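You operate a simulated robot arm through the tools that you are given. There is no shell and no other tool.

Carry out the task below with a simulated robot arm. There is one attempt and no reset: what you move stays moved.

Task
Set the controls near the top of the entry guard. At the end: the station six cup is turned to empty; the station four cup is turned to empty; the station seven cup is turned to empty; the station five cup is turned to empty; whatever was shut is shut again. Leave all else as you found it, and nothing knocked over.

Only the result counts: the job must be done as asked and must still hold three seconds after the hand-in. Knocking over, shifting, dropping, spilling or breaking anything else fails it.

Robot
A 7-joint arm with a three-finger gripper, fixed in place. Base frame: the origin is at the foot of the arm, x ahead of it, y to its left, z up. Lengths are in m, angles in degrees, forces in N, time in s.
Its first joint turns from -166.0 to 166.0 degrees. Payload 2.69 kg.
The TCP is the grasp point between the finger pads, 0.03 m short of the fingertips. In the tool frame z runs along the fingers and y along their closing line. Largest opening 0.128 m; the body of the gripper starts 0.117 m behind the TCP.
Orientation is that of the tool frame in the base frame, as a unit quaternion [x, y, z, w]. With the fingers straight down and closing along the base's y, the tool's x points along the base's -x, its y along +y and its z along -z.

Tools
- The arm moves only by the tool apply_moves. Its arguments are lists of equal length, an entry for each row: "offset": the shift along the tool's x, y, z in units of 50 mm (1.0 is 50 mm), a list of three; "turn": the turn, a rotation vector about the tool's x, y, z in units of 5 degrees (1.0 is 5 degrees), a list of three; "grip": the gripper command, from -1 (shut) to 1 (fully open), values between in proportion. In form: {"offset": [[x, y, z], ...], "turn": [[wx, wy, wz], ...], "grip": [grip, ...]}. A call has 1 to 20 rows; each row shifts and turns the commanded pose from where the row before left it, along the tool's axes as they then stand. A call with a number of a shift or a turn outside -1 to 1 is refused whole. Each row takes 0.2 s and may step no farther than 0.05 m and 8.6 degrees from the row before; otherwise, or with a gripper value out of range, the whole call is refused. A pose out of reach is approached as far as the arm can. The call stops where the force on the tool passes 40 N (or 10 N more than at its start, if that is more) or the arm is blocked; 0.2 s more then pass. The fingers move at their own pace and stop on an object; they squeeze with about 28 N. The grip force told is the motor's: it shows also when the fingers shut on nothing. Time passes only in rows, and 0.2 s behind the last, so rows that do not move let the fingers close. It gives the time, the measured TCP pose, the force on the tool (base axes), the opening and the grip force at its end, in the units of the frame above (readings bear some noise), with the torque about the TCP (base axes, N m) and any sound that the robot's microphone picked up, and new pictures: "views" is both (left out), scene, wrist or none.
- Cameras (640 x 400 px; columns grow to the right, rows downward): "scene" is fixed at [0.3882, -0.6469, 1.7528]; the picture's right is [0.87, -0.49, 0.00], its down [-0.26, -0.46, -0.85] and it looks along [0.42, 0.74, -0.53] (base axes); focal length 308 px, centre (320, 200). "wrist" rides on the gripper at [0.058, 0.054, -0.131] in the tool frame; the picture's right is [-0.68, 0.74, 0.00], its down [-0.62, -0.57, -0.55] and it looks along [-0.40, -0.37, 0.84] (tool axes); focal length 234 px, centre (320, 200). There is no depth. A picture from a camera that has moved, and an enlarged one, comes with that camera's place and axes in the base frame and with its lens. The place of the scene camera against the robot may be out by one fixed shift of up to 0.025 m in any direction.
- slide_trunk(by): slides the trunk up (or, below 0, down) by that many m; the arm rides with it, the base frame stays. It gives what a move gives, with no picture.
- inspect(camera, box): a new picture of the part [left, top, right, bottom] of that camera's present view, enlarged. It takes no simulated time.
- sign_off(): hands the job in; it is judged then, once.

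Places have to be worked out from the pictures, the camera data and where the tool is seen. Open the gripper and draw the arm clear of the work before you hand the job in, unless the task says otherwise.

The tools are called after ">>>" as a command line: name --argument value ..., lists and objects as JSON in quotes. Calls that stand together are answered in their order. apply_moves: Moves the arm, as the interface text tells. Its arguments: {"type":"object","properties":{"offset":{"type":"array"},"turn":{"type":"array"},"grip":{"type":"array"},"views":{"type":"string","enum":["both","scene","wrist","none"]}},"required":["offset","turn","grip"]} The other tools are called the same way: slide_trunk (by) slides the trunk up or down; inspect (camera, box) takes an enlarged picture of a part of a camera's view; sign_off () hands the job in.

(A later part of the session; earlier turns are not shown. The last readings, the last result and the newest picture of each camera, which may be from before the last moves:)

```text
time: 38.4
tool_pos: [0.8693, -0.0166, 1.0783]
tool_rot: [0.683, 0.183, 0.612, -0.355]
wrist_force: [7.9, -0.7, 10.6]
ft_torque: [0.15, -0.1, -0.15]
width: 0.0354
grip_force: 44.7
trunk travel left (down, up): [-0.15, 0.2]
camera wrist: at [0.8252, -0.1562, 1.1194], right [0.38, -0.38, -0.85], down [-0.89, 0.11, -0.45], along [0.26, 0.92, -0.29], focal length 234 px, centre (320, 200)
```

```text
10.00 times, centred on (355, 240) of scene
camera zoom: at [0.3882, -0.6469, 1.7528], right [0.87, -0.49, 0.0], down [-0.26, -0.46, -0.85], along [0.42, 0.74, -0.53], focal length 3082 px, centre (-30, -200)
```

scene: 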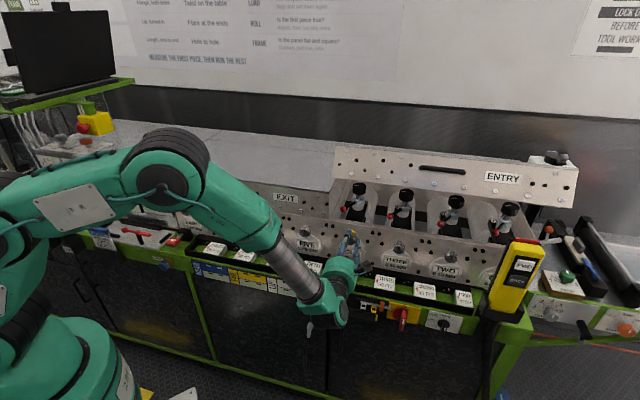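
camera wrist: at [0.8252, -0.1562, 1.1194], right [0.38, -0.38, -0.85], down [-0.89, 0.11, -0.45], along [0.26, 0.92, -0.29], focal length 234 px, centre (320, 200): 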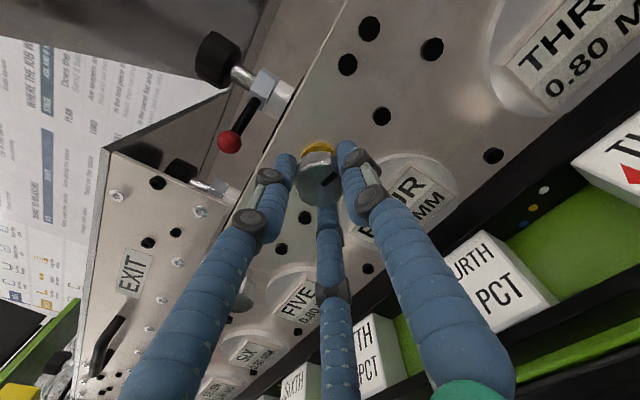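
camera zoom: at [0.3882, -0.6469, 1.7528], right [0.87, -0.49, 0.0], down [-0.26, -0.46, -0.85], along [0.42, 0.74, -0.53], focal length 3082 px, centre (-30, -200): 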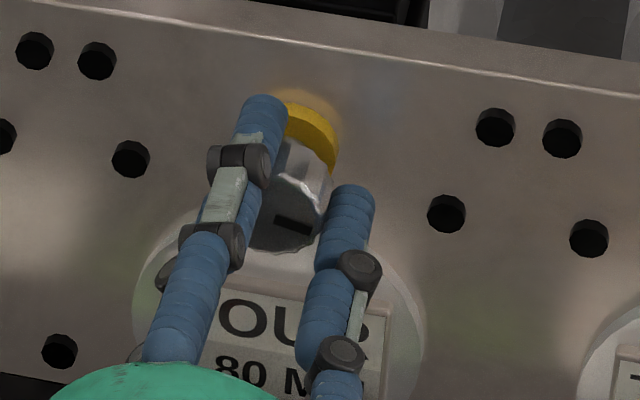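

At ~105° with low forces, the ring keeps growing. Continuing clockwise.

>>> apply_moves --offset '[[0, 0, 0], [0, 0, 0], [0, 0, 0], [0, 0, 0], [0, 0, 0], [0, 0, 0], [0, 0, 0], [0, 0, 0], [0, 0, 0], [0, 0, 0]]' --turn '[[0, 0, 1], [0, 0, 1], [0, 0, 1], [0, 0, 1], [0, 0, 1], [0, 0, 1], [0, 0, 1], [0, 0, 1], [0, 0, 1], [0, 0, 0]]' --grip '[-1, -1, -1, -1, -1, -1, -1, -1, -1, -1]'

>>> inspect --camera "scene" --box '[330, 220, 380, 260]'

```text
time: 40.5
tool_pos: [0.8696, -0.017, 1.0785]
tool_rot: [0.7, -0.092, 0.43, -0.562]
wrist_force: [15.0, 11.2, 18.0]
ft_torque: [0.34, -0.33, -0.09]
width: 0.035
grip_force: 45.1
trunk travel left (down, up): [-0.15, 0.2]
camera wrist: at [0.8327, -0.1636, 1.0595], right [-0.15, 0.15, -0.98], down [-0.97, 0.19, 0.18], along [0.21, 0.97, 0.12], focal length 234 px, centre (320, 200)
```

scene: 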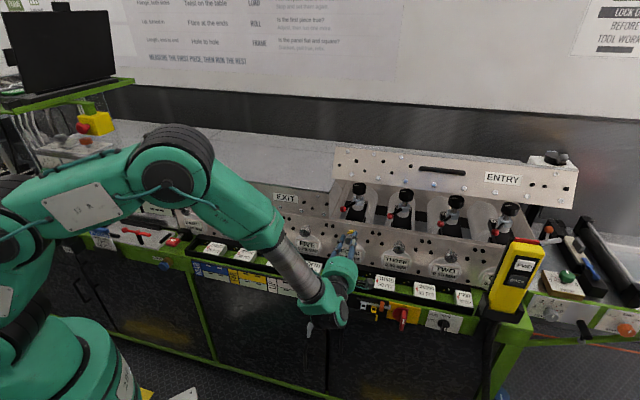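
wrist: 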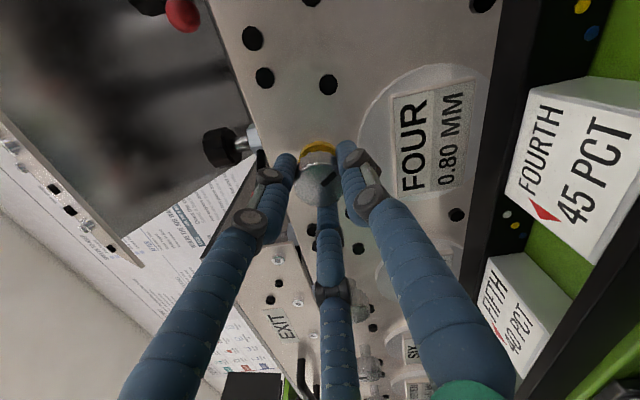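

```text
10.00 times, centred on (355, 240) of scene
camera zoom: at [0.3882, -0.6469, 1.7528], right [0.87, -0.49, 0.0], down [-0.26, -0.46, -0.85], along [0.42, 0.74, -0.53], focal length 3082 px, centre (-30, -200)
```

zoom: 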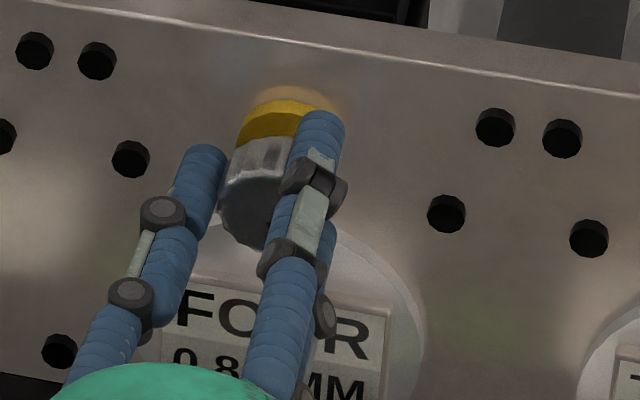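

150° turned, ring larger, still no end stop. I'll relieve a little vertical load and continue.

>>> apply_moves --offset '[[0.015, -0.026, 0.02], [0, 0, 0], [0, 0, 0], [0, 0, 0], [0, 0, 0], [0, 0, 0], [0, 0, 0], [0, 0, 0], [0, 0, 0], [0, 0, 0]]' --turn '[[0, 0, 1], [0, 0, 1], [0, 0, 1], [0, 0, 1], [0, 0, 1], [0, 0, 1], [0, 0, 1], [0, 0, 1], [0, 0, 1], [0, 0, 0]]' --grip '[-1, -1, -1, -1, -1, -1, -1, -1, -1, -1]'

>>> inspect --camera "scene" --box '[330, 220, 380, 260]'

```text
time: 42.8
tool_pos: [0.8687, -0.0169, 1.078]
tool_rot: [-0.612, 0.354, -0.181, 0.684]
wrist_force: [-4.8, -16.4, -7.9]
ft_torque: [-0.26, 0.19, -0.46]
width: 0.035
grip_force: 45.1
trunk travel left (down, up): [-0.15, 0.2]
camera wrist: at [0.8077, -0.1388, 1.0099], right [-0.6, 0.6, -0.53], down [-0.7, -0.07, 0.71], along [0.38, 0.8, 0.46], focal length 234 px, centre (320, 200)
```

scene: 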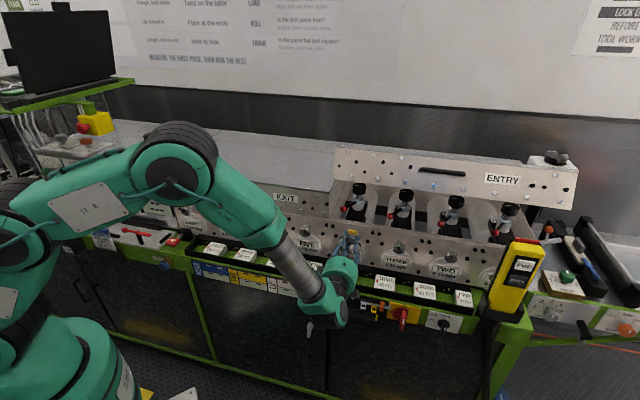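
wrist: 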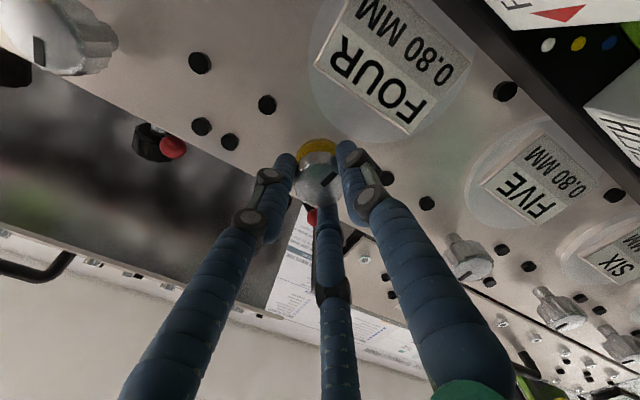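

```text
10.00 times, centred on (355, 240) of scene
camera zoom: at [0.3882, -0.6469, 1.7528], right [0.87, -0.49, 0.0], down [-0.26, -0.46, -0.85], along [0.42, 0.74, -0.53], focal length 3082 px, centre (-30, -200)
```

zoom: 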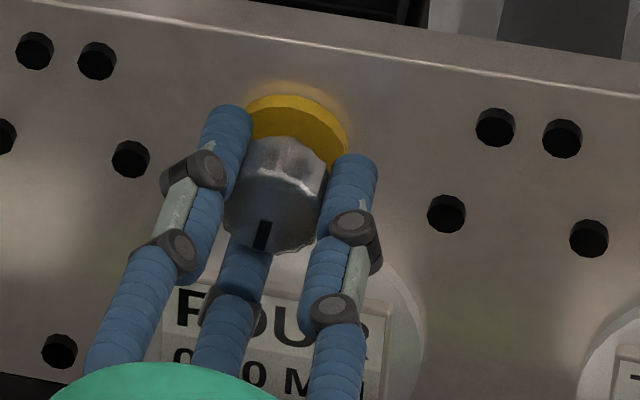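

195° now (pointer just past 6 o'clock), ring still growing. Continue.

>>> apply_moves --offset '[[0, 0, -0.01], [0, 0, 0], [0, 0, 0], [0, 0, 0], [0, 0, 0], [0, 0, 0], [0, 0, 0], [0, 0, 0], [0, 0, 0], [0, 0, 0]]' --turn '[[0, 0, 1], [0, 0, 1], [0, 0, 1], [0, 0, 1], [0, 0, 1], [0, 0, 1], [0, 0, 1], [0, 0, 1], [0, 0, 1], [0, 0, 0]]' --grip '[-1, -1, -1, -1, -1, -1, -1, -1, -1, -1]'

>>> inspect --camera "scene" --box '[330, 220, 380, 260]'

```text
time: 45.0
tool_pos: [0.871, -0.0169, 1.078]
tool_rot: [-0.43, 0.561, 0.094, 0.701]
wrist_force: [-14.9, -12.4, -26.5]
ft_torque: [-0.47, 0.48, 0.05]
width: 0.0351
grip_force: 44.7
trunk travel left (down, up): [-0.15, 0.2]
camera wrist: at [0.7654, -0.0965, 0.9999], right [-0.69, 0.69, 0.22], down [-0.26, -0.52, 0.82], along [0.68, 0.51, 0.54], focal length 234 px, centre (320, 200)
```

scene: 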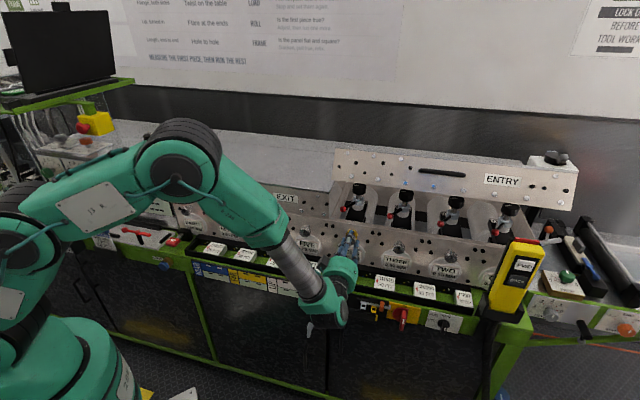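
wrist: 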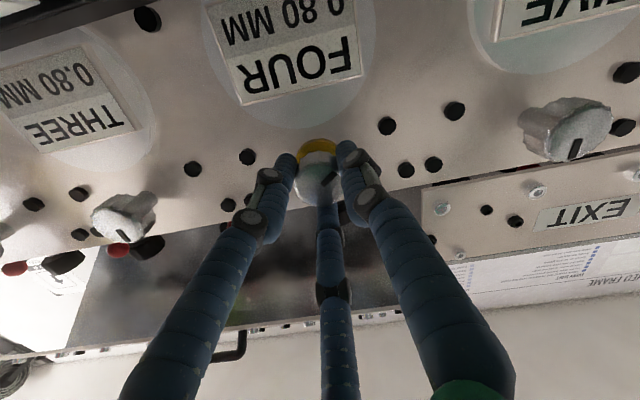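

```text
10.00 times, centred on (355, 240) of scene
camera zoom: at [0.3882, -0.6469, 1.7528], right [0.87, -0.49, 0.0], down [-0.26, -0.46, -0.85], along [0.42, 0.74, -0.53], focal length 3082 px, centre (-30, -200)
```

zoom: 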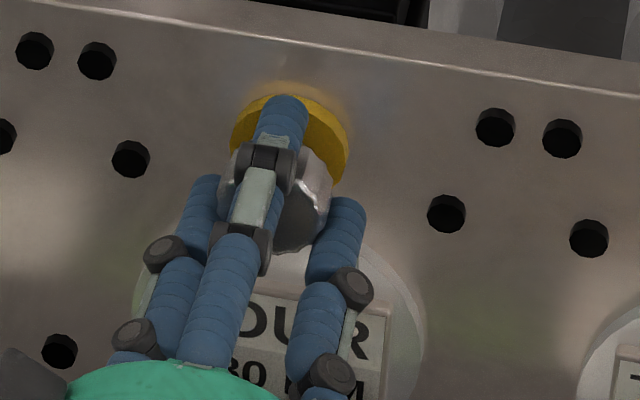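

240° with 26 N vertical load; relieving that and continuing.

>>> apply_moves --offset '[[0.043, 0.025, -0.03], [0, 0, 0], [0, 0, 0], [0, 0, 0], [0, 0, 0], [0, 0, 0], [0, 0, 0], [0, 0, 0], [0, 0, 0], [0, 0, 0], [0, 0, 0]]' --turn '[[0, 0, 0], [0, 0, 1], [0, 0, 1], [0, 0, 1], [0, 0, 1], [0, 0, 1], [0, 0, 1], [0, 0, 1], [0, 0, 1], [0, 0, 1], [0, 0, 0]]' --grip '[-1, -1, -1, -1, -1, -1, -1, -1, -1, -1, -1]'

>>> inspect --camera "scene" --box '[330, 220, 380, 260]'

```text
time: 45.4
tool_pos: [0.8686, -0.0169, 1.0781]
tool_rot: [-0.421, 0.568, 0.098, 0.7]
wrist_force: [21.7, 2.1, -8.6]
ft_torque: [-0.33, 0.29, -0.89]
width: 0.0347
grip_force: 45.0
trunk travel left (down, up): [-0.15, 0.2]
stopped in row 2: the force on the tool passed its limit at 86 N (the readings are from after the stop); the commanded pose is now the measured one
camera wrist: at [0.7621, -0.0951, 1.0003], right [-0.68, 0.69, 0.24], down [-0.25, -0.53, 0.81], along [0.69, 0.49, 0.53], focal length 234 px, centre (320, 200)
```

scene: 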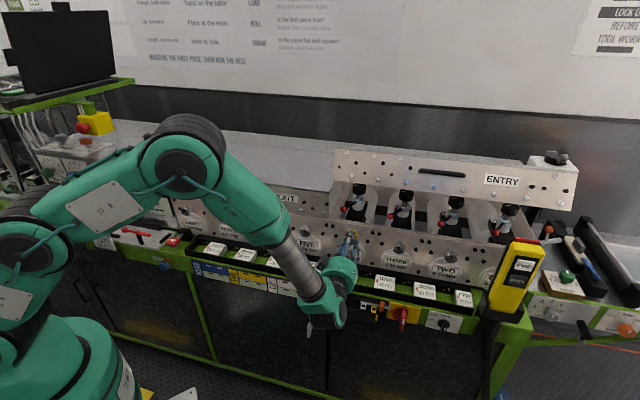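
wrist: 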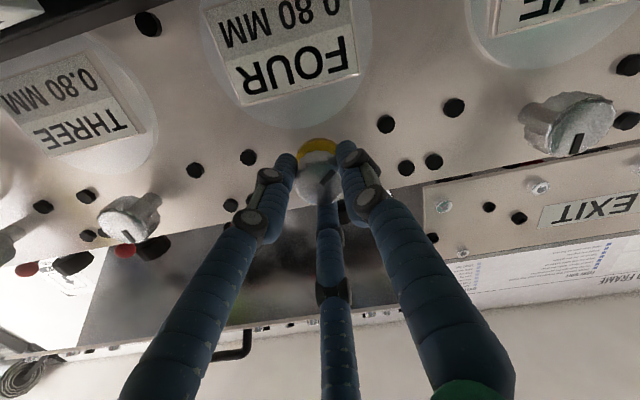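

```text
10.00 times, centred on (355, 240) of scene
camera zoom: at [0.3882, -0.6469, 1.7528], right [0.87, -0.49, 0.0], down [-0.26, -0.46, -0.85], along [0.42, 0.74, -0.53], focal length 3082 px, centre (-30, -200)
```

zoom: 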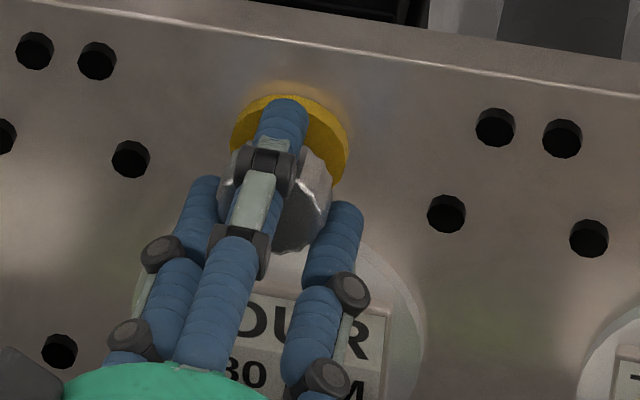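

A force spike (86 N) stopped it almost immediately at ~242°, without axial torque — maybe the arm posture shifting or an end stop. I'll hold and read the steady load.

>>> apply_moves --offset '[[0, 0, 0], [0, 0, 0]]' --turn '[[0, 0, 0], [0, 0, 0]]' --grip '[-1, -1]' --views "none"

>>> inspect --camera "wrist" --box '[250, 100, 410, 220]'

```text
time: 46.0
tool_pos: [0.8675, -0.0176, 1.0787]
tool_rot: [-0.421, 0.568, 0.099, 0.7]
wrist_force: [30.4, -1.4, -12.9]
ft_torque: [-0.38, 0.37, -0.91]
width: 0.0346
grip_force: 44.9
trunk travel left (down, up): [-0.15, 0.2]
```

```text
3.33 times, centred on (330, 160) of wrist
camera zoom: at [0.7621, -0.0951, 1.0002], right [-0.68, 0.69, 0.24], down [-0.25, -0.53, 0.81], along [0.69, 0.49, 0.53], focal length 781 px, centre (287, 333)
```

zoom: 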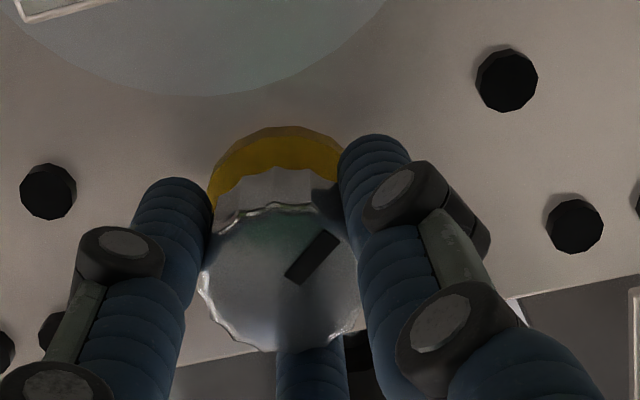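

I'll release the cap to see whether the cup stays put and inspect it, then re-grip with a fresh wrist angle.

>>> apply_moves --offset '[[0, 0, 0], [0, 0, 0], [0, 0, -0.5], [0, 0, -1], [0, 0, -0.5]]' --turn '[[0, 0, 0], [0, 0, 0], [0, 0, 0], [0, 0, 0], [0, 0, 0]]' --grip '[0, 0, 0, 0, 0]'

>>> inspect --camera "scene" --box '[320, 215, 380, 260]'

>>> inspect --camera "wrist" --box '[220, 60, 420, 220]'

```text
time: 47.2
tool_pos: [0.7931, -0.0874, 1.0806]
tool_rot: [-0.422, 0.566, 0.098, 0.701]
wrist_force: [-0.4, 0.4, 0.1]
ft_torque: [-0.03, 0.03, -0.01]
width: 0.064
grip_force: 0.2
trunk travel left (down, up): [-0.15, 0.2]
camera wrist: at [0.6885, -0.166, 1.0022], right [-0.68, 0.69, 0.24], down [-0.25, -0.53, 0.81], along [0.69, 0.49, 0.53], focal length 234 px, centre (320, 200)
```

scene: 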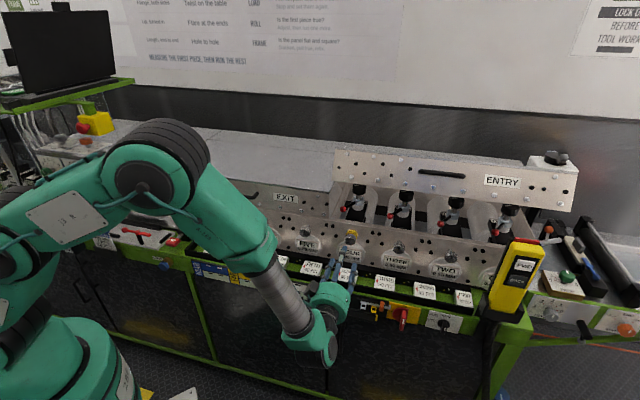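
wrist: 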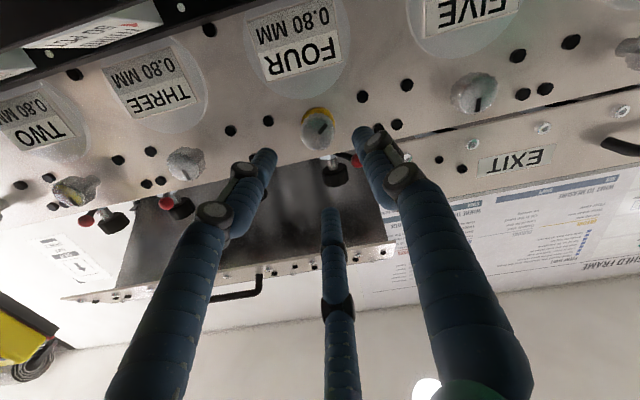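

```text
8.89 times, centred on (350, 238) of scene
camera zoom: at [0.3882, -0.6469, 1.7528], right [0.87, -0.49, 0.0], down [-0.26, -0.46, -0.85], along [0.42, 0.74, -0.53], focal length 2739 px, centre (53, -133)
```

zoom: 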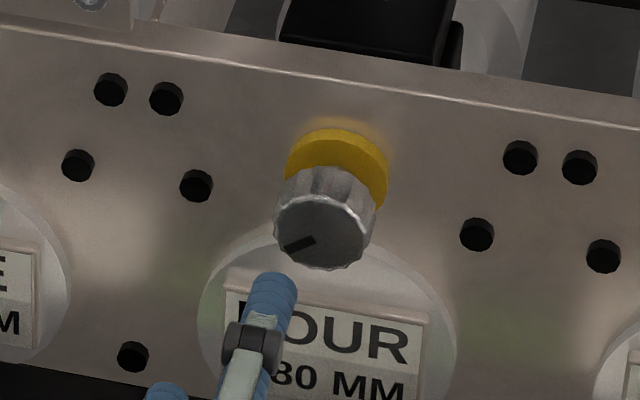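

```text
2.50 times, centred on (320, 140) of wrist
camera zoom: at [0.6885, -0.166, 1.0022], right [-0.68, 0.69, 0.24], down [-0.25, -0.53, 0.81], along [0.69, 0.49, 0.53], focal length 585 px, centre (320, 350)
```

zoom: 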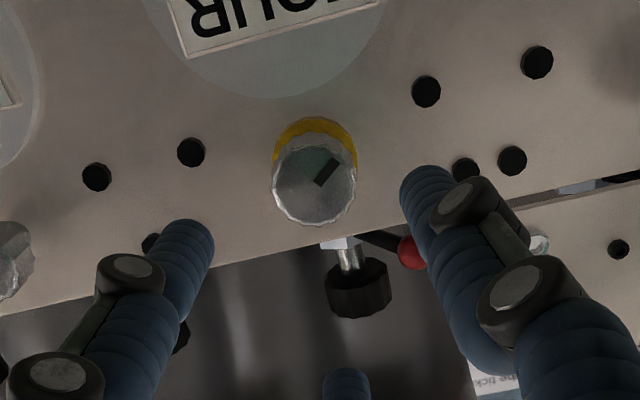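

The cap stands at ~240° (8 o'clock) and stays put. I also note the lid is drooping slowly on its own, which is fine. I'll rewind the wrist counter-clockwise while clear of the cap, then re-grip to continue turning.

>>> apply_moves --offset '[[0, 0, 0], [0, 0, 0], [0, 0, 0], [0, 0, 0], [0, 0, 0], [0, 0, 0], [0, 0, 0], [0, 0, 0], [0, 0, 0], [0, 0, 0], [0, 0, 0], [0, 0, 0], [0, 0, 0], [0, 0, 0], [0, 0, 0], [0, 0, 0], [0, 0, 0], [0, 0, 0], [0, 0, 0], [0, 0, 0]]' --turn '[[0, 0, -1], [0, 0, -1], [0, 0, -1], [0, 0, -1], [0, 0, -1], [0, 0, -1], [0, 0, -1], [0, 0, -1], [0, 0, -1], [0, 0, -1], [0, 0, -1], [0, 0, -1], [0, 0, -1], [0, 0, -1], [0, 0, -1], [0, 0, -1], [0, 0, -1], [0, 0, -1], [0, 0, -1], [0, 0, -1]]' --grip '[0, 0, 0, 0, 0, 0, 0, 0, 0, 0, 0, 0, 0, 0, 0, 0, 0, 0, 0, 0]' --views "none"

>>> apply_moves --offset '[[0, 0, 0], [0, 0, 0], [0, 0, 0], [0, 0, 0], [0, 0, 0], [0, 0, 0], [0, 0, 0], [0, 0, 0], [0, 0, 0], [0, 0, 0], [0, 0, 0], [0, 0, 0], [0, 0, 0], [0, 0, 0], [0, 0, 0], [0, 0, 0], [0, 0, 0], [0, 0, 0], [0, 0, 0], [0, 0, 0]]' --turn '[[0, 0, -1], [0, 0, -1], [0, 0, -1], [0, 0, -1], [0, 0, -1], [0, 0, -1], [0, 0, -1], [0, 0, -1], [0, 0, -1], [0, 0, -1], [0, 0, -1], [0, 0, -1], [0, 0, -1], [0, 0, -1], [0, 0, -1], [0, 0, -1], [0, 0, -1], [0, 0, -1], [0, 0, -1], [0, 0, -1]]' --grip '[0, 0, 0, 0, 0, 0, 0, 0, 0, 0, 0, 0, 0, 0, 0, 0, 0, 0, 0, 0]' --views "none"

>>> apply_moves --offset '[[0, 0, 0], [0, 0, 0], [0, 0, 0], [0, 0, 0], [0, 0, 0], [0, 0, 0], [0, 0, 0], [0, 0, 0]]' --turn '[[0, 0, -1], [0, 0, -1], [0, 0, -1], [0, 0, -1], [0, 0, -1], [0, 0, -1], [0, 0, -1], [0, 0, -1]]' --grip '[0, 0, 0, 0, 0, 0, 0, 0]'

>>> inspect --camera "scene" --box '[320, 130, 590, 300]'

```text
time: 51.4
tool_pos: [0.7968, -0.0879, 1.0808]
tool_rot: [0.706, -0.041, 0.474, -0.525]
wrist_force: [-0.2, 0.1, -0.4]
ft_torque: [0.01, -0.02, -0.03]
width: 0.0641
grip_force: 0.0
trunk travel left (down, up): [-0.15, 0.2]
```

```text
time: 55.6
tool_pos: [0.7956, -0.0874, 1.0796]
tool_rot: [0.484, 0.514, 0.707, 0.025]
wrist_force: [-1.0, -0.3, -0.5]
ft_torque: [-0.01, -0.05, 0.02]
width: 0.0639
grip_force: 0.0
trunk travel left (down, up): [-0.15, 0.2]
```

```text
time: 57.4
tool_pos: [0.7938, -0.0874, 1.0791]
tool_rot: [0.28, 0.649, 0.656, 0.265]
wrist_force: [0.7, 0.3, -0.1]
ft_torque: [-0.01, 0.0, -0.02]
width: 0.0641
grip_force: 0.2
trunk travel left (down, up): [-0.15, 0.2]
camera wrist: at [0.6617, -0.1379, 1.1341], right [0.49, -0.49, 0.72], down [0.03, -0.81, -0.58], along [0.87, 0.31, -0.38], focal length 234 px, centre (320, 200)
```

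scene: 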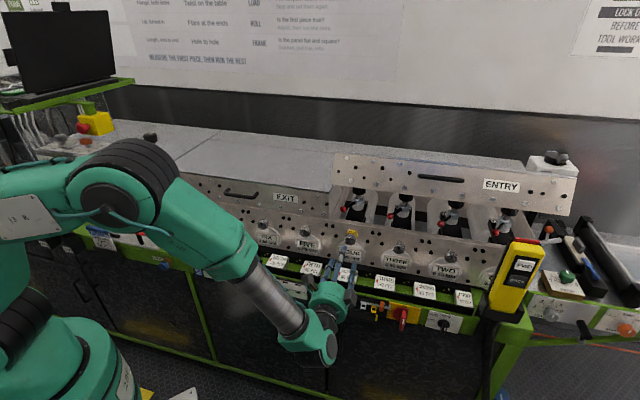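
wrist: 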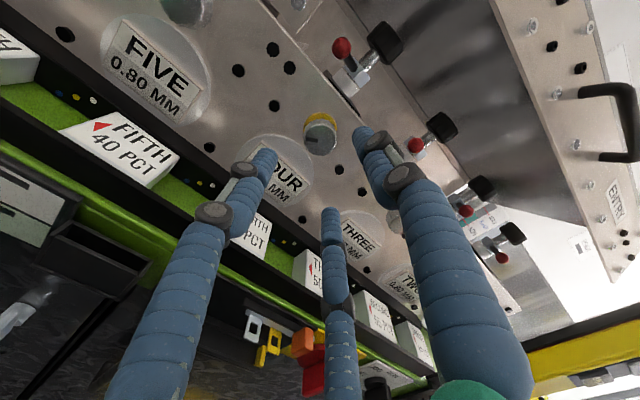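

```text
2.35 times, centred on (455, 215) of scene
camera zoom: at [0.3882, -0.6469, 1.7528], right [0.87, -0.49, 0.0], down [-0.26, -0.46, -0.85], along [0.42, 0.74, -0.53], focal length 725 px, centre (2, 165)
```

zoom: 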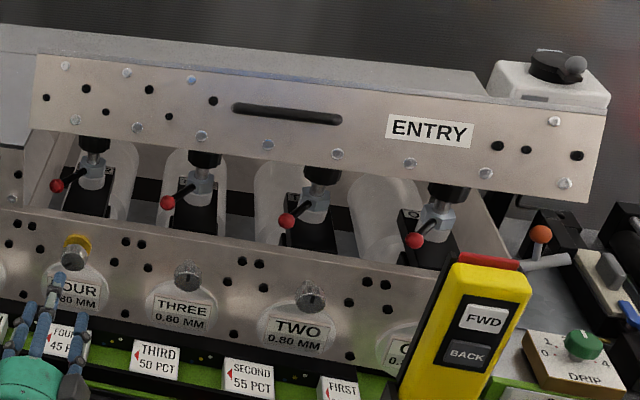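

Now I'll re-align on the cap axis (u 0.6265, z 1.078), advance and grip again.

>>> apply_moves --offset '[[-0.068, -0.018, 0.7], [0, 0, 0.7], [0, 0, 0.69], [0, 0, 0], [0, 0, 0], [0, 0, 0]]' --turn '[[0, 0, -0.3], [0, 0, 0], [0, 0, 0], [0, 0, 0], [0, 0, 0], [0, 0, 0]]' --grip '[0, 0, 0, -1, -1, -1]' --views "none"

```text
time: 58.8
tool_pos: [0.8712, -0.0157, 1.0778]
tool_rot: [0.272, 0.652, 0.653, 0.273]
wrist_force: [1.0, 11.6, 4.5]
ft_torque: [0.15, -0.15, 0.39]
width: 0.0345
grip_force: 45.1
trunk travel left (down, up): [-0.15, 0.2]
```

Good clean grip with low loads. Turning clockwise again.

>>> apply_moves --offset '[[0, 0, 0], [0, 0, 0], [0, 0, 0], [0, 0, 0], [0, 0, 0], [0, 0, 0], [0, 0, 0], [0, 0, 0], [0, 0, 0], [0, 0, 0]]' --turn '[[0, 0, 1], [0, 0, 1], [0, 0, 1], [0, 0, 1], [0, 0, 1], [0, 0, 1], [0, 0, 1], [0, 0, 1], [0, 0, 1], [0, 0, 0]]' --grip '[-1, -1, -1, -1, -1, -1, -1, -1, -1, -1]'

>>> inspect --camera "scene" --box '[330, 220, 380, 260]'

>>> inspect --camera "wrist" --box '[250, 100, 410, 220]'

```text
time: 61.0
tool_pos: [0.8702, -0.0163, 1.0781]
tool_rot: [0.501, 0.499, 0.707, 0.002]
wrist_force: [-27.5, -4.7, -12.8]
ft_torque: [-0.24, 0.3, 0.25]
width: 0.0345
grip_force: 45.2
trunk travel left (down, up): [-0.15, 0.2]
camera wrist: at [0.7754, -0.105, 1.1563], right [0.7, -0.71, 0.04], down [-0.36, -0.41, -0.84], along [0.61, 0.57, -0.55], focal length 234 px, centre (320, 200)
```

scene: 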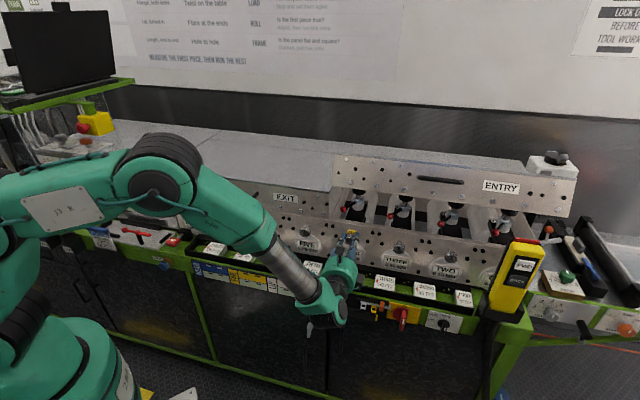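
wrist: 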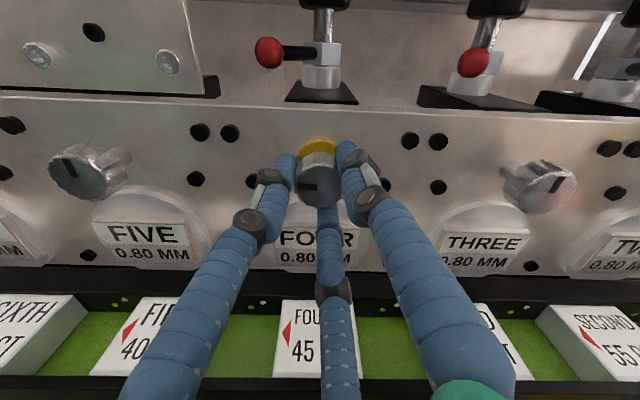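

```text
10.00 times, centred on (355, 240) of scene
camera zoom: at [0.3882, -0.6469, 1.7528], right [0.87, -0.49, 0.0], down [-0.26, -0.46, -0.85], along [0.42, 0.74, -0.53], focal length 3082 px, centre (-30, -200)
```

zoom: 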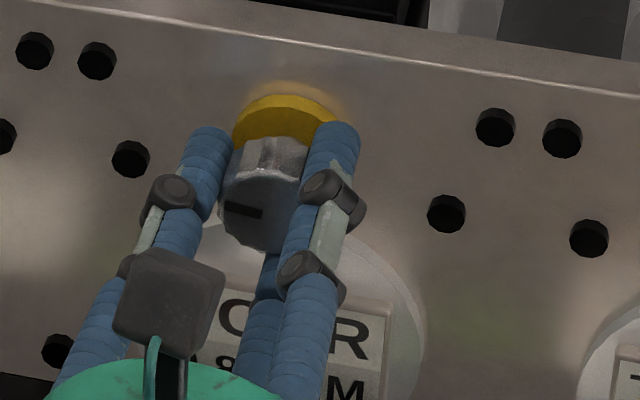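

```text
3.33 times, centred on (330, 160) of wrist
camera zoom: at [0.7754, -0.105, 1.1563], right [0.7, -0.71, 0.04], down [-0.36, -0.41, -0.84], along [0.61, 0.57, -0.55], focal length 781 px, centre (287, 333)
```

zoom: 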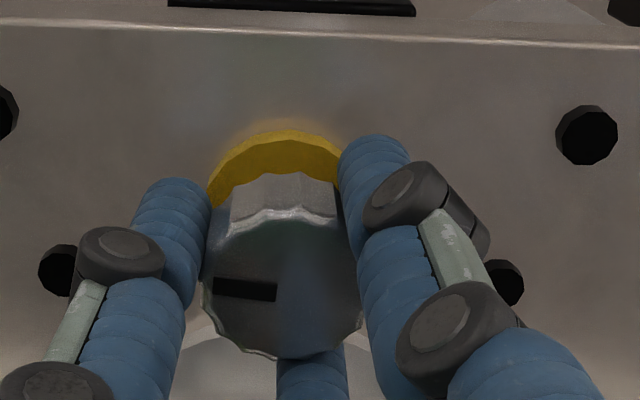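

The pointer now sits exactly at 9 o'clock (~270°), less than the 285° I commanded, so it may have hit its end stop. I'll turn a bit more to confirm it does not move further.

>>> apply_moves --offset '[[0, 0, -0.02], [0, 0, 0], [0, 0, 0], [0, 0, 0], [0, 0, 0]]' --turn '[[0, 0, 0], [0, 0, 1], [0, 0, 1], [0, 0, 1], [0, 0, 0]]' --grip '[-1, -1, -1, -1, -1]'

>>> inspect --camera "scene" --box '[330, 220, 380, 260]'

>>> inspect --camera "wrist" --box '[250, 100, 410, 220]'

```text
time: 62.2
tool_pos: [0.8708, -0.0173, 1.0785]
tool_rot: [0.562, 0.428, 0.702, -0.091]
wrist_force: [-17.1, 4.9, -24.0]
ft_torque: [-0.41, 0.41, 0.4]
width: 0.0344
grip_force: 44.4
trunk travel left (down, up): [-0.15, 0.2]
camera wrist: at [0.7901, -0.1198, 1.1547], right [0.69, -0.69, -0.22], down [-0.52, -0.26, -0.82], along [0.51, 0.67, -0.54], focal length 234 px, centre (320, 200)
```

scene: 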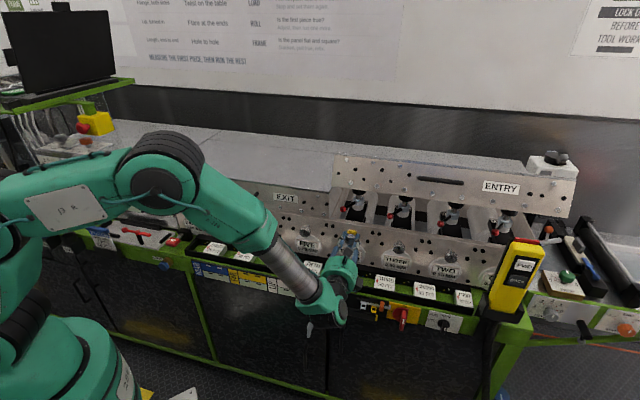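
wrist: 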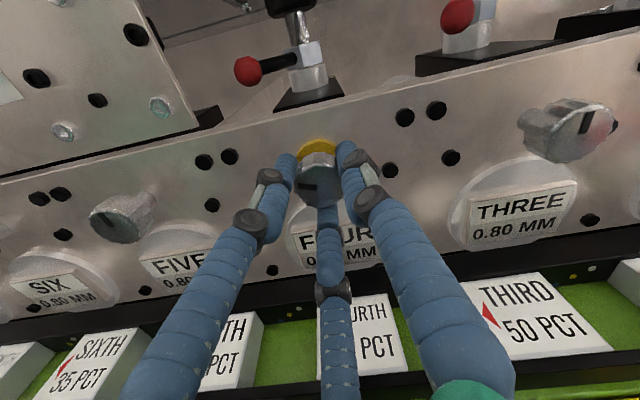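

```text
10.00 times, centred on (355, 240) of scene
camera zoom: at [0.3882, -0.6469, 1.7528], right [0.87, -0.49, 0.0], down [-0.26, -0.46, -0.85], along [0.42, 0.74, -0.53], focal length 3082 px, centre (-30, -200)
```

zoom: 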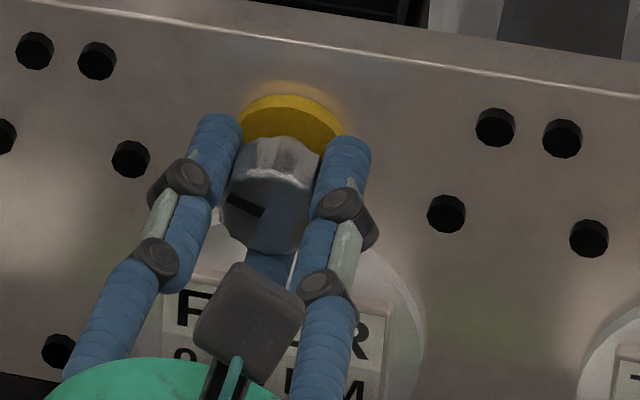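

```text
3.33 times, centred on (330, 160) of wrist
camera zoom: at [0.7901, -0.1198, 1.1547], right [0.69, -0.69, -0.22], down [-0.52, -0.26, -0.82], along [0.51, 0.67, -0.54], focal length 781 px, centre (287, 333)
```

zoom: 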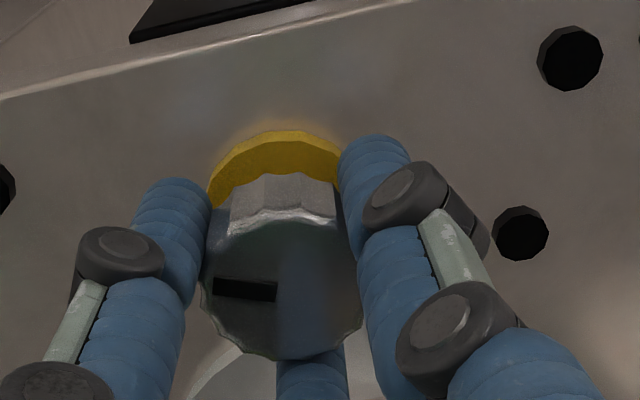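

The pointer did follow the fingers (now ~285°), so no stop yet. I'll relieve side loads and keep turning.

>>> apply_moves --offset '[[-0.02, -0.04, -0.01], [0, 0, 0], [0, 0, 0], [0, 0, 0], [0, 0, 0], [0, 0, 0], [0, 0, 0], [0, 0, 0], [0, 0, 0], [0, 0, 0], [0, 0, 0]]' --turn '[[0, 0, 0], [0, 0, 1], [0, 0, 1], [0, 0, 1], [0, 0, 1], [0, 0, 1], [0, 0, 1], [0, 0, 1], [0, 0, 1], [0, 0, 1], [0, 0, 0]]' --grip '[-1, -1, -1, -1, -1, -1, -1, -1, -1, -1, -1]'

>>> inspect --camera "scene" --box '[330, 220, 380, 260]'

>>> inspect --camera "wrist" --box '[250, 100, 410, 220]'

```text
time: 64.6
tool_pos: [0.8709, -0.0162, 1.0776]
tool_rot: [0.682, 0.183, 0.614, -0.352]
wrist_force: [9.4, 17.9, 3.2]
ft_torque: [-0.05, 0.11, 0.23]
width: 0.0346
grip_force: 45.3
trunk travel left (down, up): [-0.15, 0.2]
camera wrist: at [0.8249, -0.1551, 1.1195], right [0.38, -0.38, -0.84], down [-0.89, 0.12, -0.45], along [0.27, 0.92, -0.29], focal length 234 px, centre (320, 200)
```

scene: 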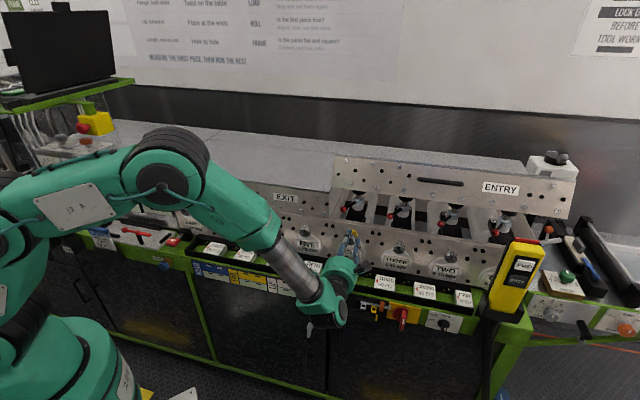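
wrist: 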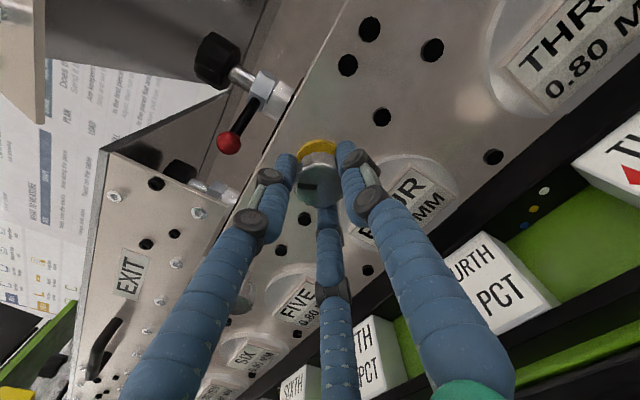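

```text
10.00 times, centred on (355, 240) of scene
camera zoom: at [0.3882, -0.6469, 1.7528], right [0.87, -0.49, 0.0], down [-0.26, -0.46, -0.85], along [0.42, 0.74, -0.53], focal length 3082 px, centre (-30, -200)
```

zoom: 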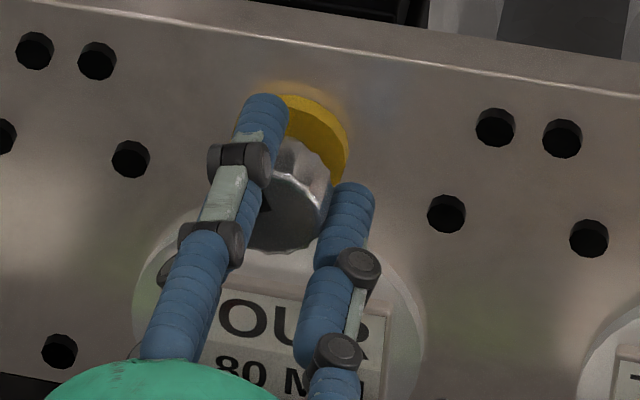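

```text
3.33 times, centred on (330, 160) of wrist
camera zoom: at [0.8249, -0.1551, 1.1195], right [0.38, -0.38, -0.84], down [-0.89, 0.12, -0.45], along [0.27, 0.92, -0.29], focal length 781 px, centre (287, 333)
```

zoom: 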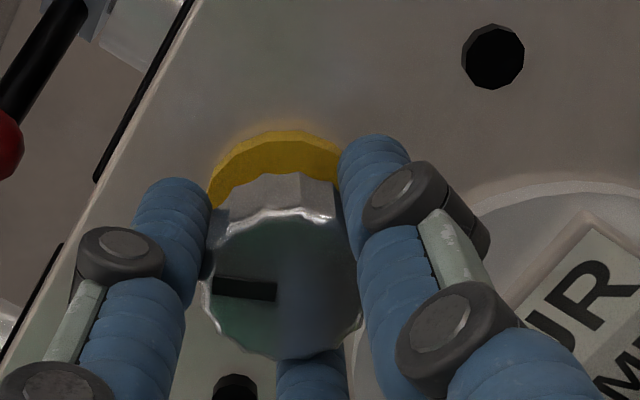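

No slip: the pointer is now ~335°, but the grease ring stopped growing at around 210°, i.e. the cup appears emptied. I'll continue a little more to learn if there is a hard stop.

>>> apply_moves --offset '[[0, 0, 0.01], [0, 0, 0], [0, 0, 0], [0, 0, 0], [0, 0, 0], [0, 0, 0], [0, 0, 0], [0, 0, 0], [0, 0, 0], [0, 0, 0]]' --turn '[[0, 0, 1], [0, 0, 1], [0, 0, 1], [0, 0, 1], [0, 0, 1], [0, 0, 1], [0, 0, 1], [0, 0, 1], [0, 0, 1], [0, 0, 0]]' --grip '[-1, -1, -1, -1, -1, -1, -1, -1, -1, -1]'

>>> inspect --camera "scene" --box '[330, 220, 380, 260]'

>>> inspect --camera "wrist" --box '[250, 100, 410, 220]'

```text
time: 66.8
tool_pos: [0.8707, -0.0162, 1.0776]
tool_rot: [0.701, -0.094, 0.433, -0.56]
wrist_force: [2.8, 2.1, 8.7]
ft_torque: [-0.36, -0.53, 0.07]
width: 0.0343
grip_force: 45.0
trunk travel left (down, up): [-0.15, 0.2]
camera wrist: at [0.8316, -0.163, 1.0596], right [-0.15, 0.16, -0.98], down [-0.96, 0.19, 0.18], along [0.22, 0.97, 0.12], focal length 234 px, centre (320, 200)
```

scene: 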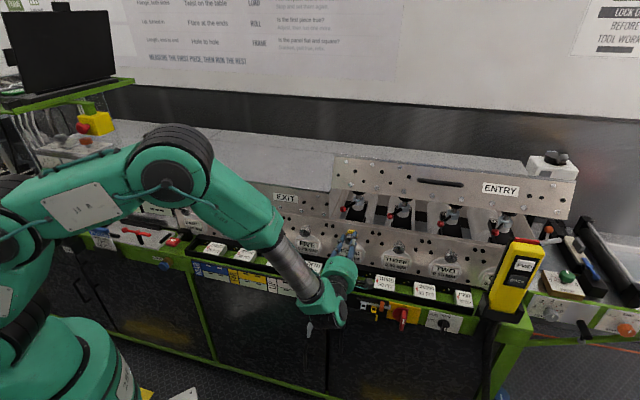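
wrist: 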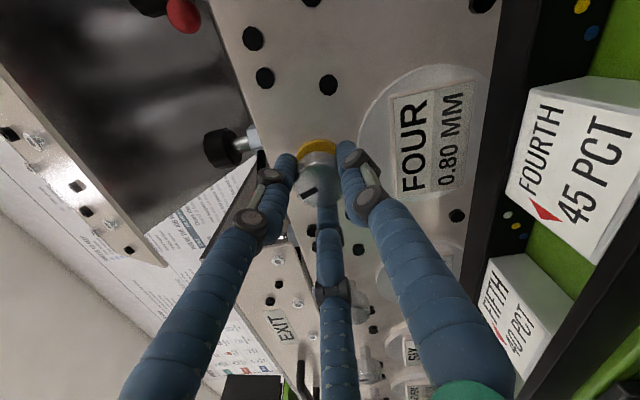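

```text
10.00 times, centred on (355, 240) of scene
camera zoom: at [0.3882, -0.6469, 1.7528], right [0.87, -0.49, 0.0], down [-0.26, -0.46, -0.85], along [0.42, 0.74, -0.53], focal length 3082 px, centre (-30, -200)
```

zoom: 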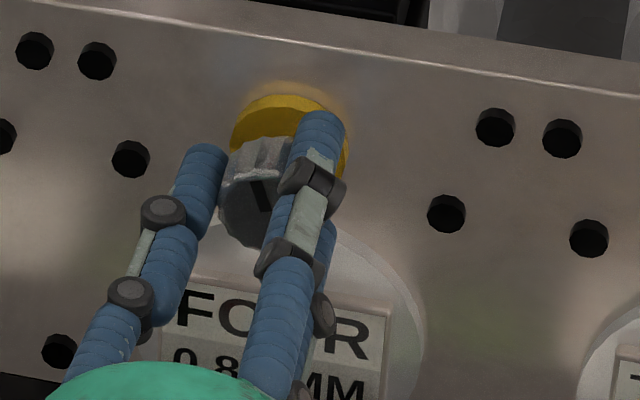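

```text
3.33 times, centred on (330, 160) of wrist
camera zoom: at [0.8316, -0.163, 1.0596], right [-0.15, 0.16, -0.98], down [-0.96, 0.19, 0.18], along [0.22, 0.97, 0.12], focal length 781 px, centre (287, 333)
```

zoom: 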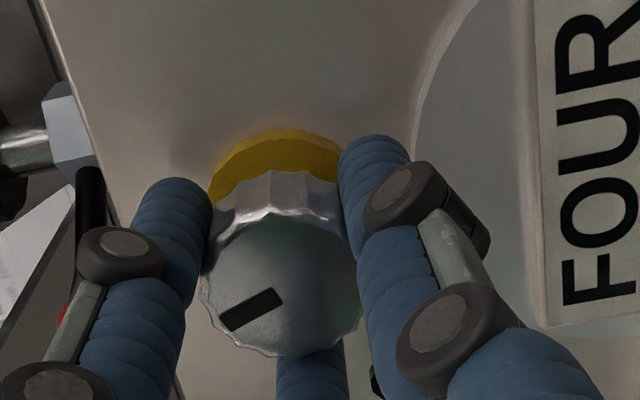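

This time the wrist turned 45° but the cap only reached ~337° and there's an axial torque of −0.6 Nm: a hard stop — cup four is fully screwed down (empty). I'll release and back off to verify.

>>> apply_moves --offset '[[0, 0, 0], [0, 0, 0], [0, 0, -0.6], [0, 0, -1], [0, 0, -0.6]]' --turn '[[0, 0, 0], [0, 0, 0], [0, 0, 0], [0, 0, 0], [0, 0, 0]]' --grip '[0, 0, 0, 0, 0]'

>>> inspect --camera "scene" --box '[320, 215, 380, 260]'

>>> inspect --camera "wrist" --box '[250, 60, 410, 220]'

>>> inspect --camera "scene" --box '[160, 180, 360, 300]'

```text
time: 68.0
tool_pos: [0.7899, -0.0943, 1.0751]
tool_rot: [0.7, -0.094, 0.433, -0.56]
wrist_force: [-0.3, -0.6, -0.1]
ft_torque: [-0.03, 0.02, 0.05]
width: 0.064
grip_force: 0.1
trunk travel left (down, up): [-0.15, 0.2]
camera wrist: at [0.7523, -0.2403, 1.0574], right [-0.15, 0.16, -0.98], down [-0.96, 0.19, 0.18], along [0.22, 0.97, 0.12], focal length 234 px, centre (320, 200)
```

scene: 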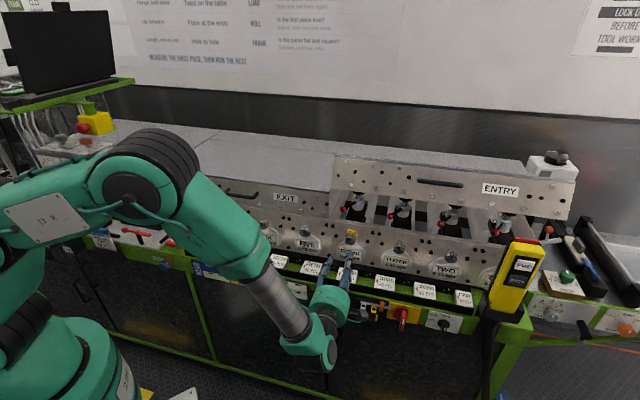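
wrist: 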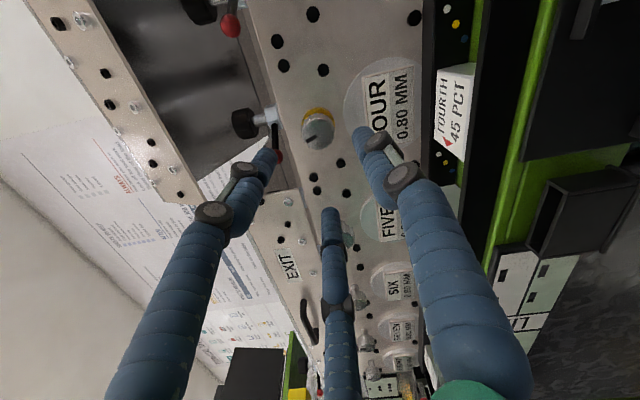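

```text
8.89 times, centred on (350, 238) of scene
camera zoom: at [0.3882, -0.6469, 1.7528], right [0.87, -0.49, 0.0], down [-0.26, -0.46, -0.85], along [0.42, 0.74, -0.53], focal length 2739 px, centre (53, -133)
```

zoom: 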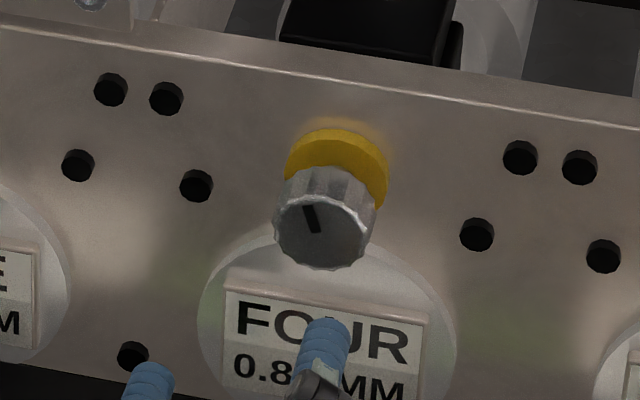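

```text
2.50 times, centred on (330, 140) of wrist
camera zoom: at [0.7523, -0.2403, 1.0574], right [-0.15, 0.16, -0.98], down [-0.96, 0.19, 0.18], along [0.22, 0.97, 0.12], focal length 585 px, centre (295, 350)
```

zoom: 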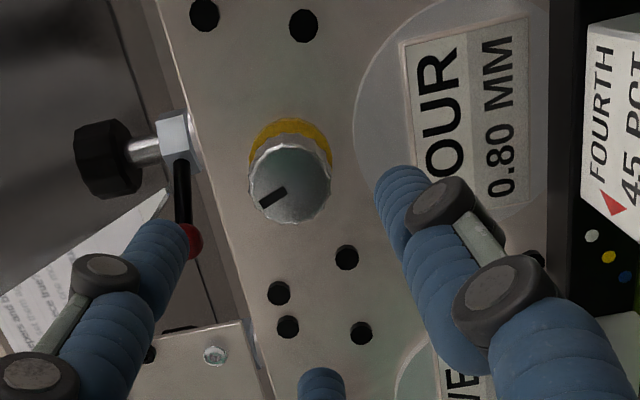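

```text
3.20 times, centred on (260, 240) of scene
camera zoom: at [0.3882, -0.6469, 1.7528], right [0.87, -0.49, 0.0], down [-0.26, -0.46, -0.85], along [0.42, 0.74, -0.53], focal length 986 px, centre (512, 72)
```

zoom: 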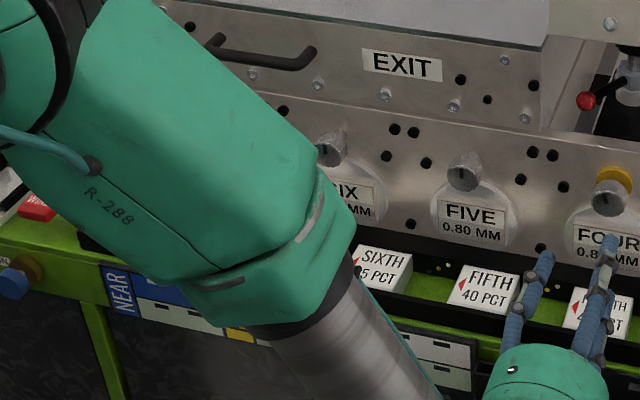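

Cup FOUR stays at ~337° with a full grease ring. Next is FIVE (u≈0.466). I'll slide left and rewind the wrist as far as about −100° so a single grip gives a long stroke.

>>> apply_moves --offset '[[-0.681, -0.41, 0], [-0.681, -0.41, 0], [-0.681, -0.41, 0], [-0.681, -0.41, 0], [0, 0, 0], [0, 0, 0], [0, 0, 0], [0, 0, 0], [0, 0, 0], [0, 0, 0], [0, 0, 0], [0, 0, 0], [0, 0, 0], [0, 0, 0], [0, 0, 0], [0, 0, 0], [0, 0, 0], [0, 0, 0], [0, 0, 0], [0, 0, 0]]' --turn '[[0, 0, 0], [0, 0, 0], [0, 0, 0], [0, 0, 0], [0, 0, -1], [0, 0, -1], [0, 0, -1], [0, 0, -1], [0, 0, -1], [0, 0, -1], [0, 0, -1], [0, 0, -1], [0, 0, -1], [0, 0, -1], [0, 0, -1], [0, 0, -1], [0, 0, -1], [0, 0, -1], [0, 0, -1], [0, 0, -1]]' --grip '[0, 0, 0, 0, 0, 0, 0, 0, 0, 0, 0, 0, 0, 0, 0, 0, 0, 0, 0, 0]' --views "none"

>>> apply_moves --offset '[[0, 0, 0], [0, 0, 0], [0, 0, 0], [0, 0, 0], [0, 0, 0], [0, 0, 0], [0, 0, 0], [0, 0, 0], [0, 0, 0], [0, 0, 0], [0, 0, 0], [0, 0, 0], [0, 0, 0], [0, 0, 0]]' --turn '[[0, 0, -1], [0, 0, -1], [0, 0, -1], [0, 0, -1], [0, 0, -1], [0, 0, -1], [0, 0, -1], [0, 0, -1], [0, 0, -1], [0, 0, -1], [0, 0, -1], [0, 0, -1], [0, 0, -1], [0, 0, -1]]' --grip '[0, 0, 0, 0, 0, 0, 0, 0, 0, 0, 0, 0, 0, 0]'

>>> inspect --camera "wrist" --box '[200, 60, 460, 260]'

```text
time: 72.2
tool_pos: [0.6796, 0.0193, 1.0802]
tool_rot: [0.597, 0.377, 0.692, -0.15]
wrist_force: [0.1, -0.7, 0.9]
ft_torque: [0.03, 0.04, 0.0]
width: 0.0638
grip_force: 0.0
trunk travel left (down, up): [-0.15, 0.2]
```

```text
time: 75.2
tool_pos: [0.6799, 0.0197, 1.0805]
tool_rot: [0.271, 0.652, 0.653, 0.274]
wrist_force: [0.7, 0.9, -0.3]
ft_torque: [0.0, 0.0, 0.03]
width: 0.0641
grip_force: 0.1
trunk travel left (down, up): [-0.15, 0.2]
camera wrist: at [0.5463, -0.0298, 1.1324], right [0.47, -0.48, 0.74], down [0.04, -0.82, -0.56], along [0.88, 0.3, -0.37], focal length 234 px, centre (320, 200)
```

scene: 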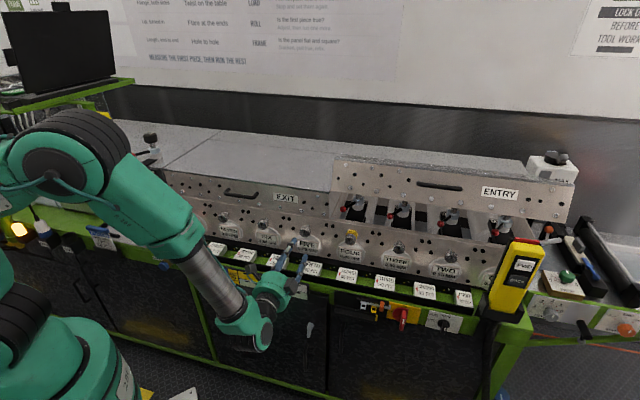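
wrist: 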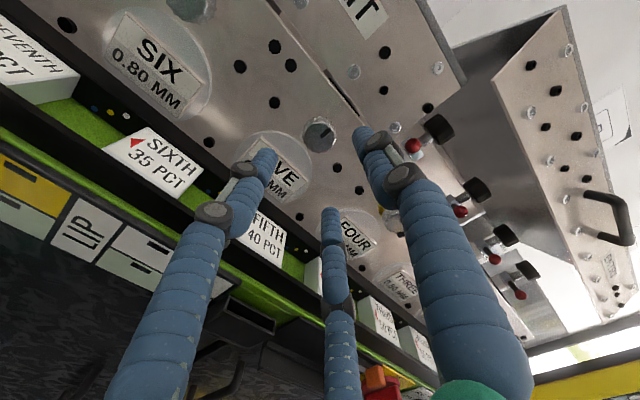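

```text
2.00 times, centred on (330, 160) of wrist
camera zoom: at [0.5463, -0.0298, 1.1324], right [0.47, -0.48, 0.74], down [0.04, -0.82, -0.56], along [0.88, 0.3, -0.37], focal length 468 px, centre (300, 280)
```

zoom: 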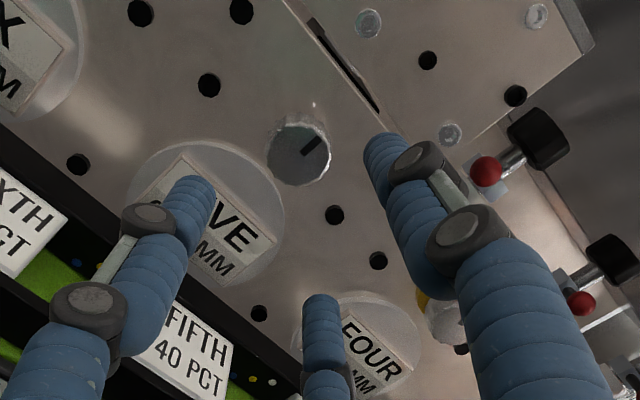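

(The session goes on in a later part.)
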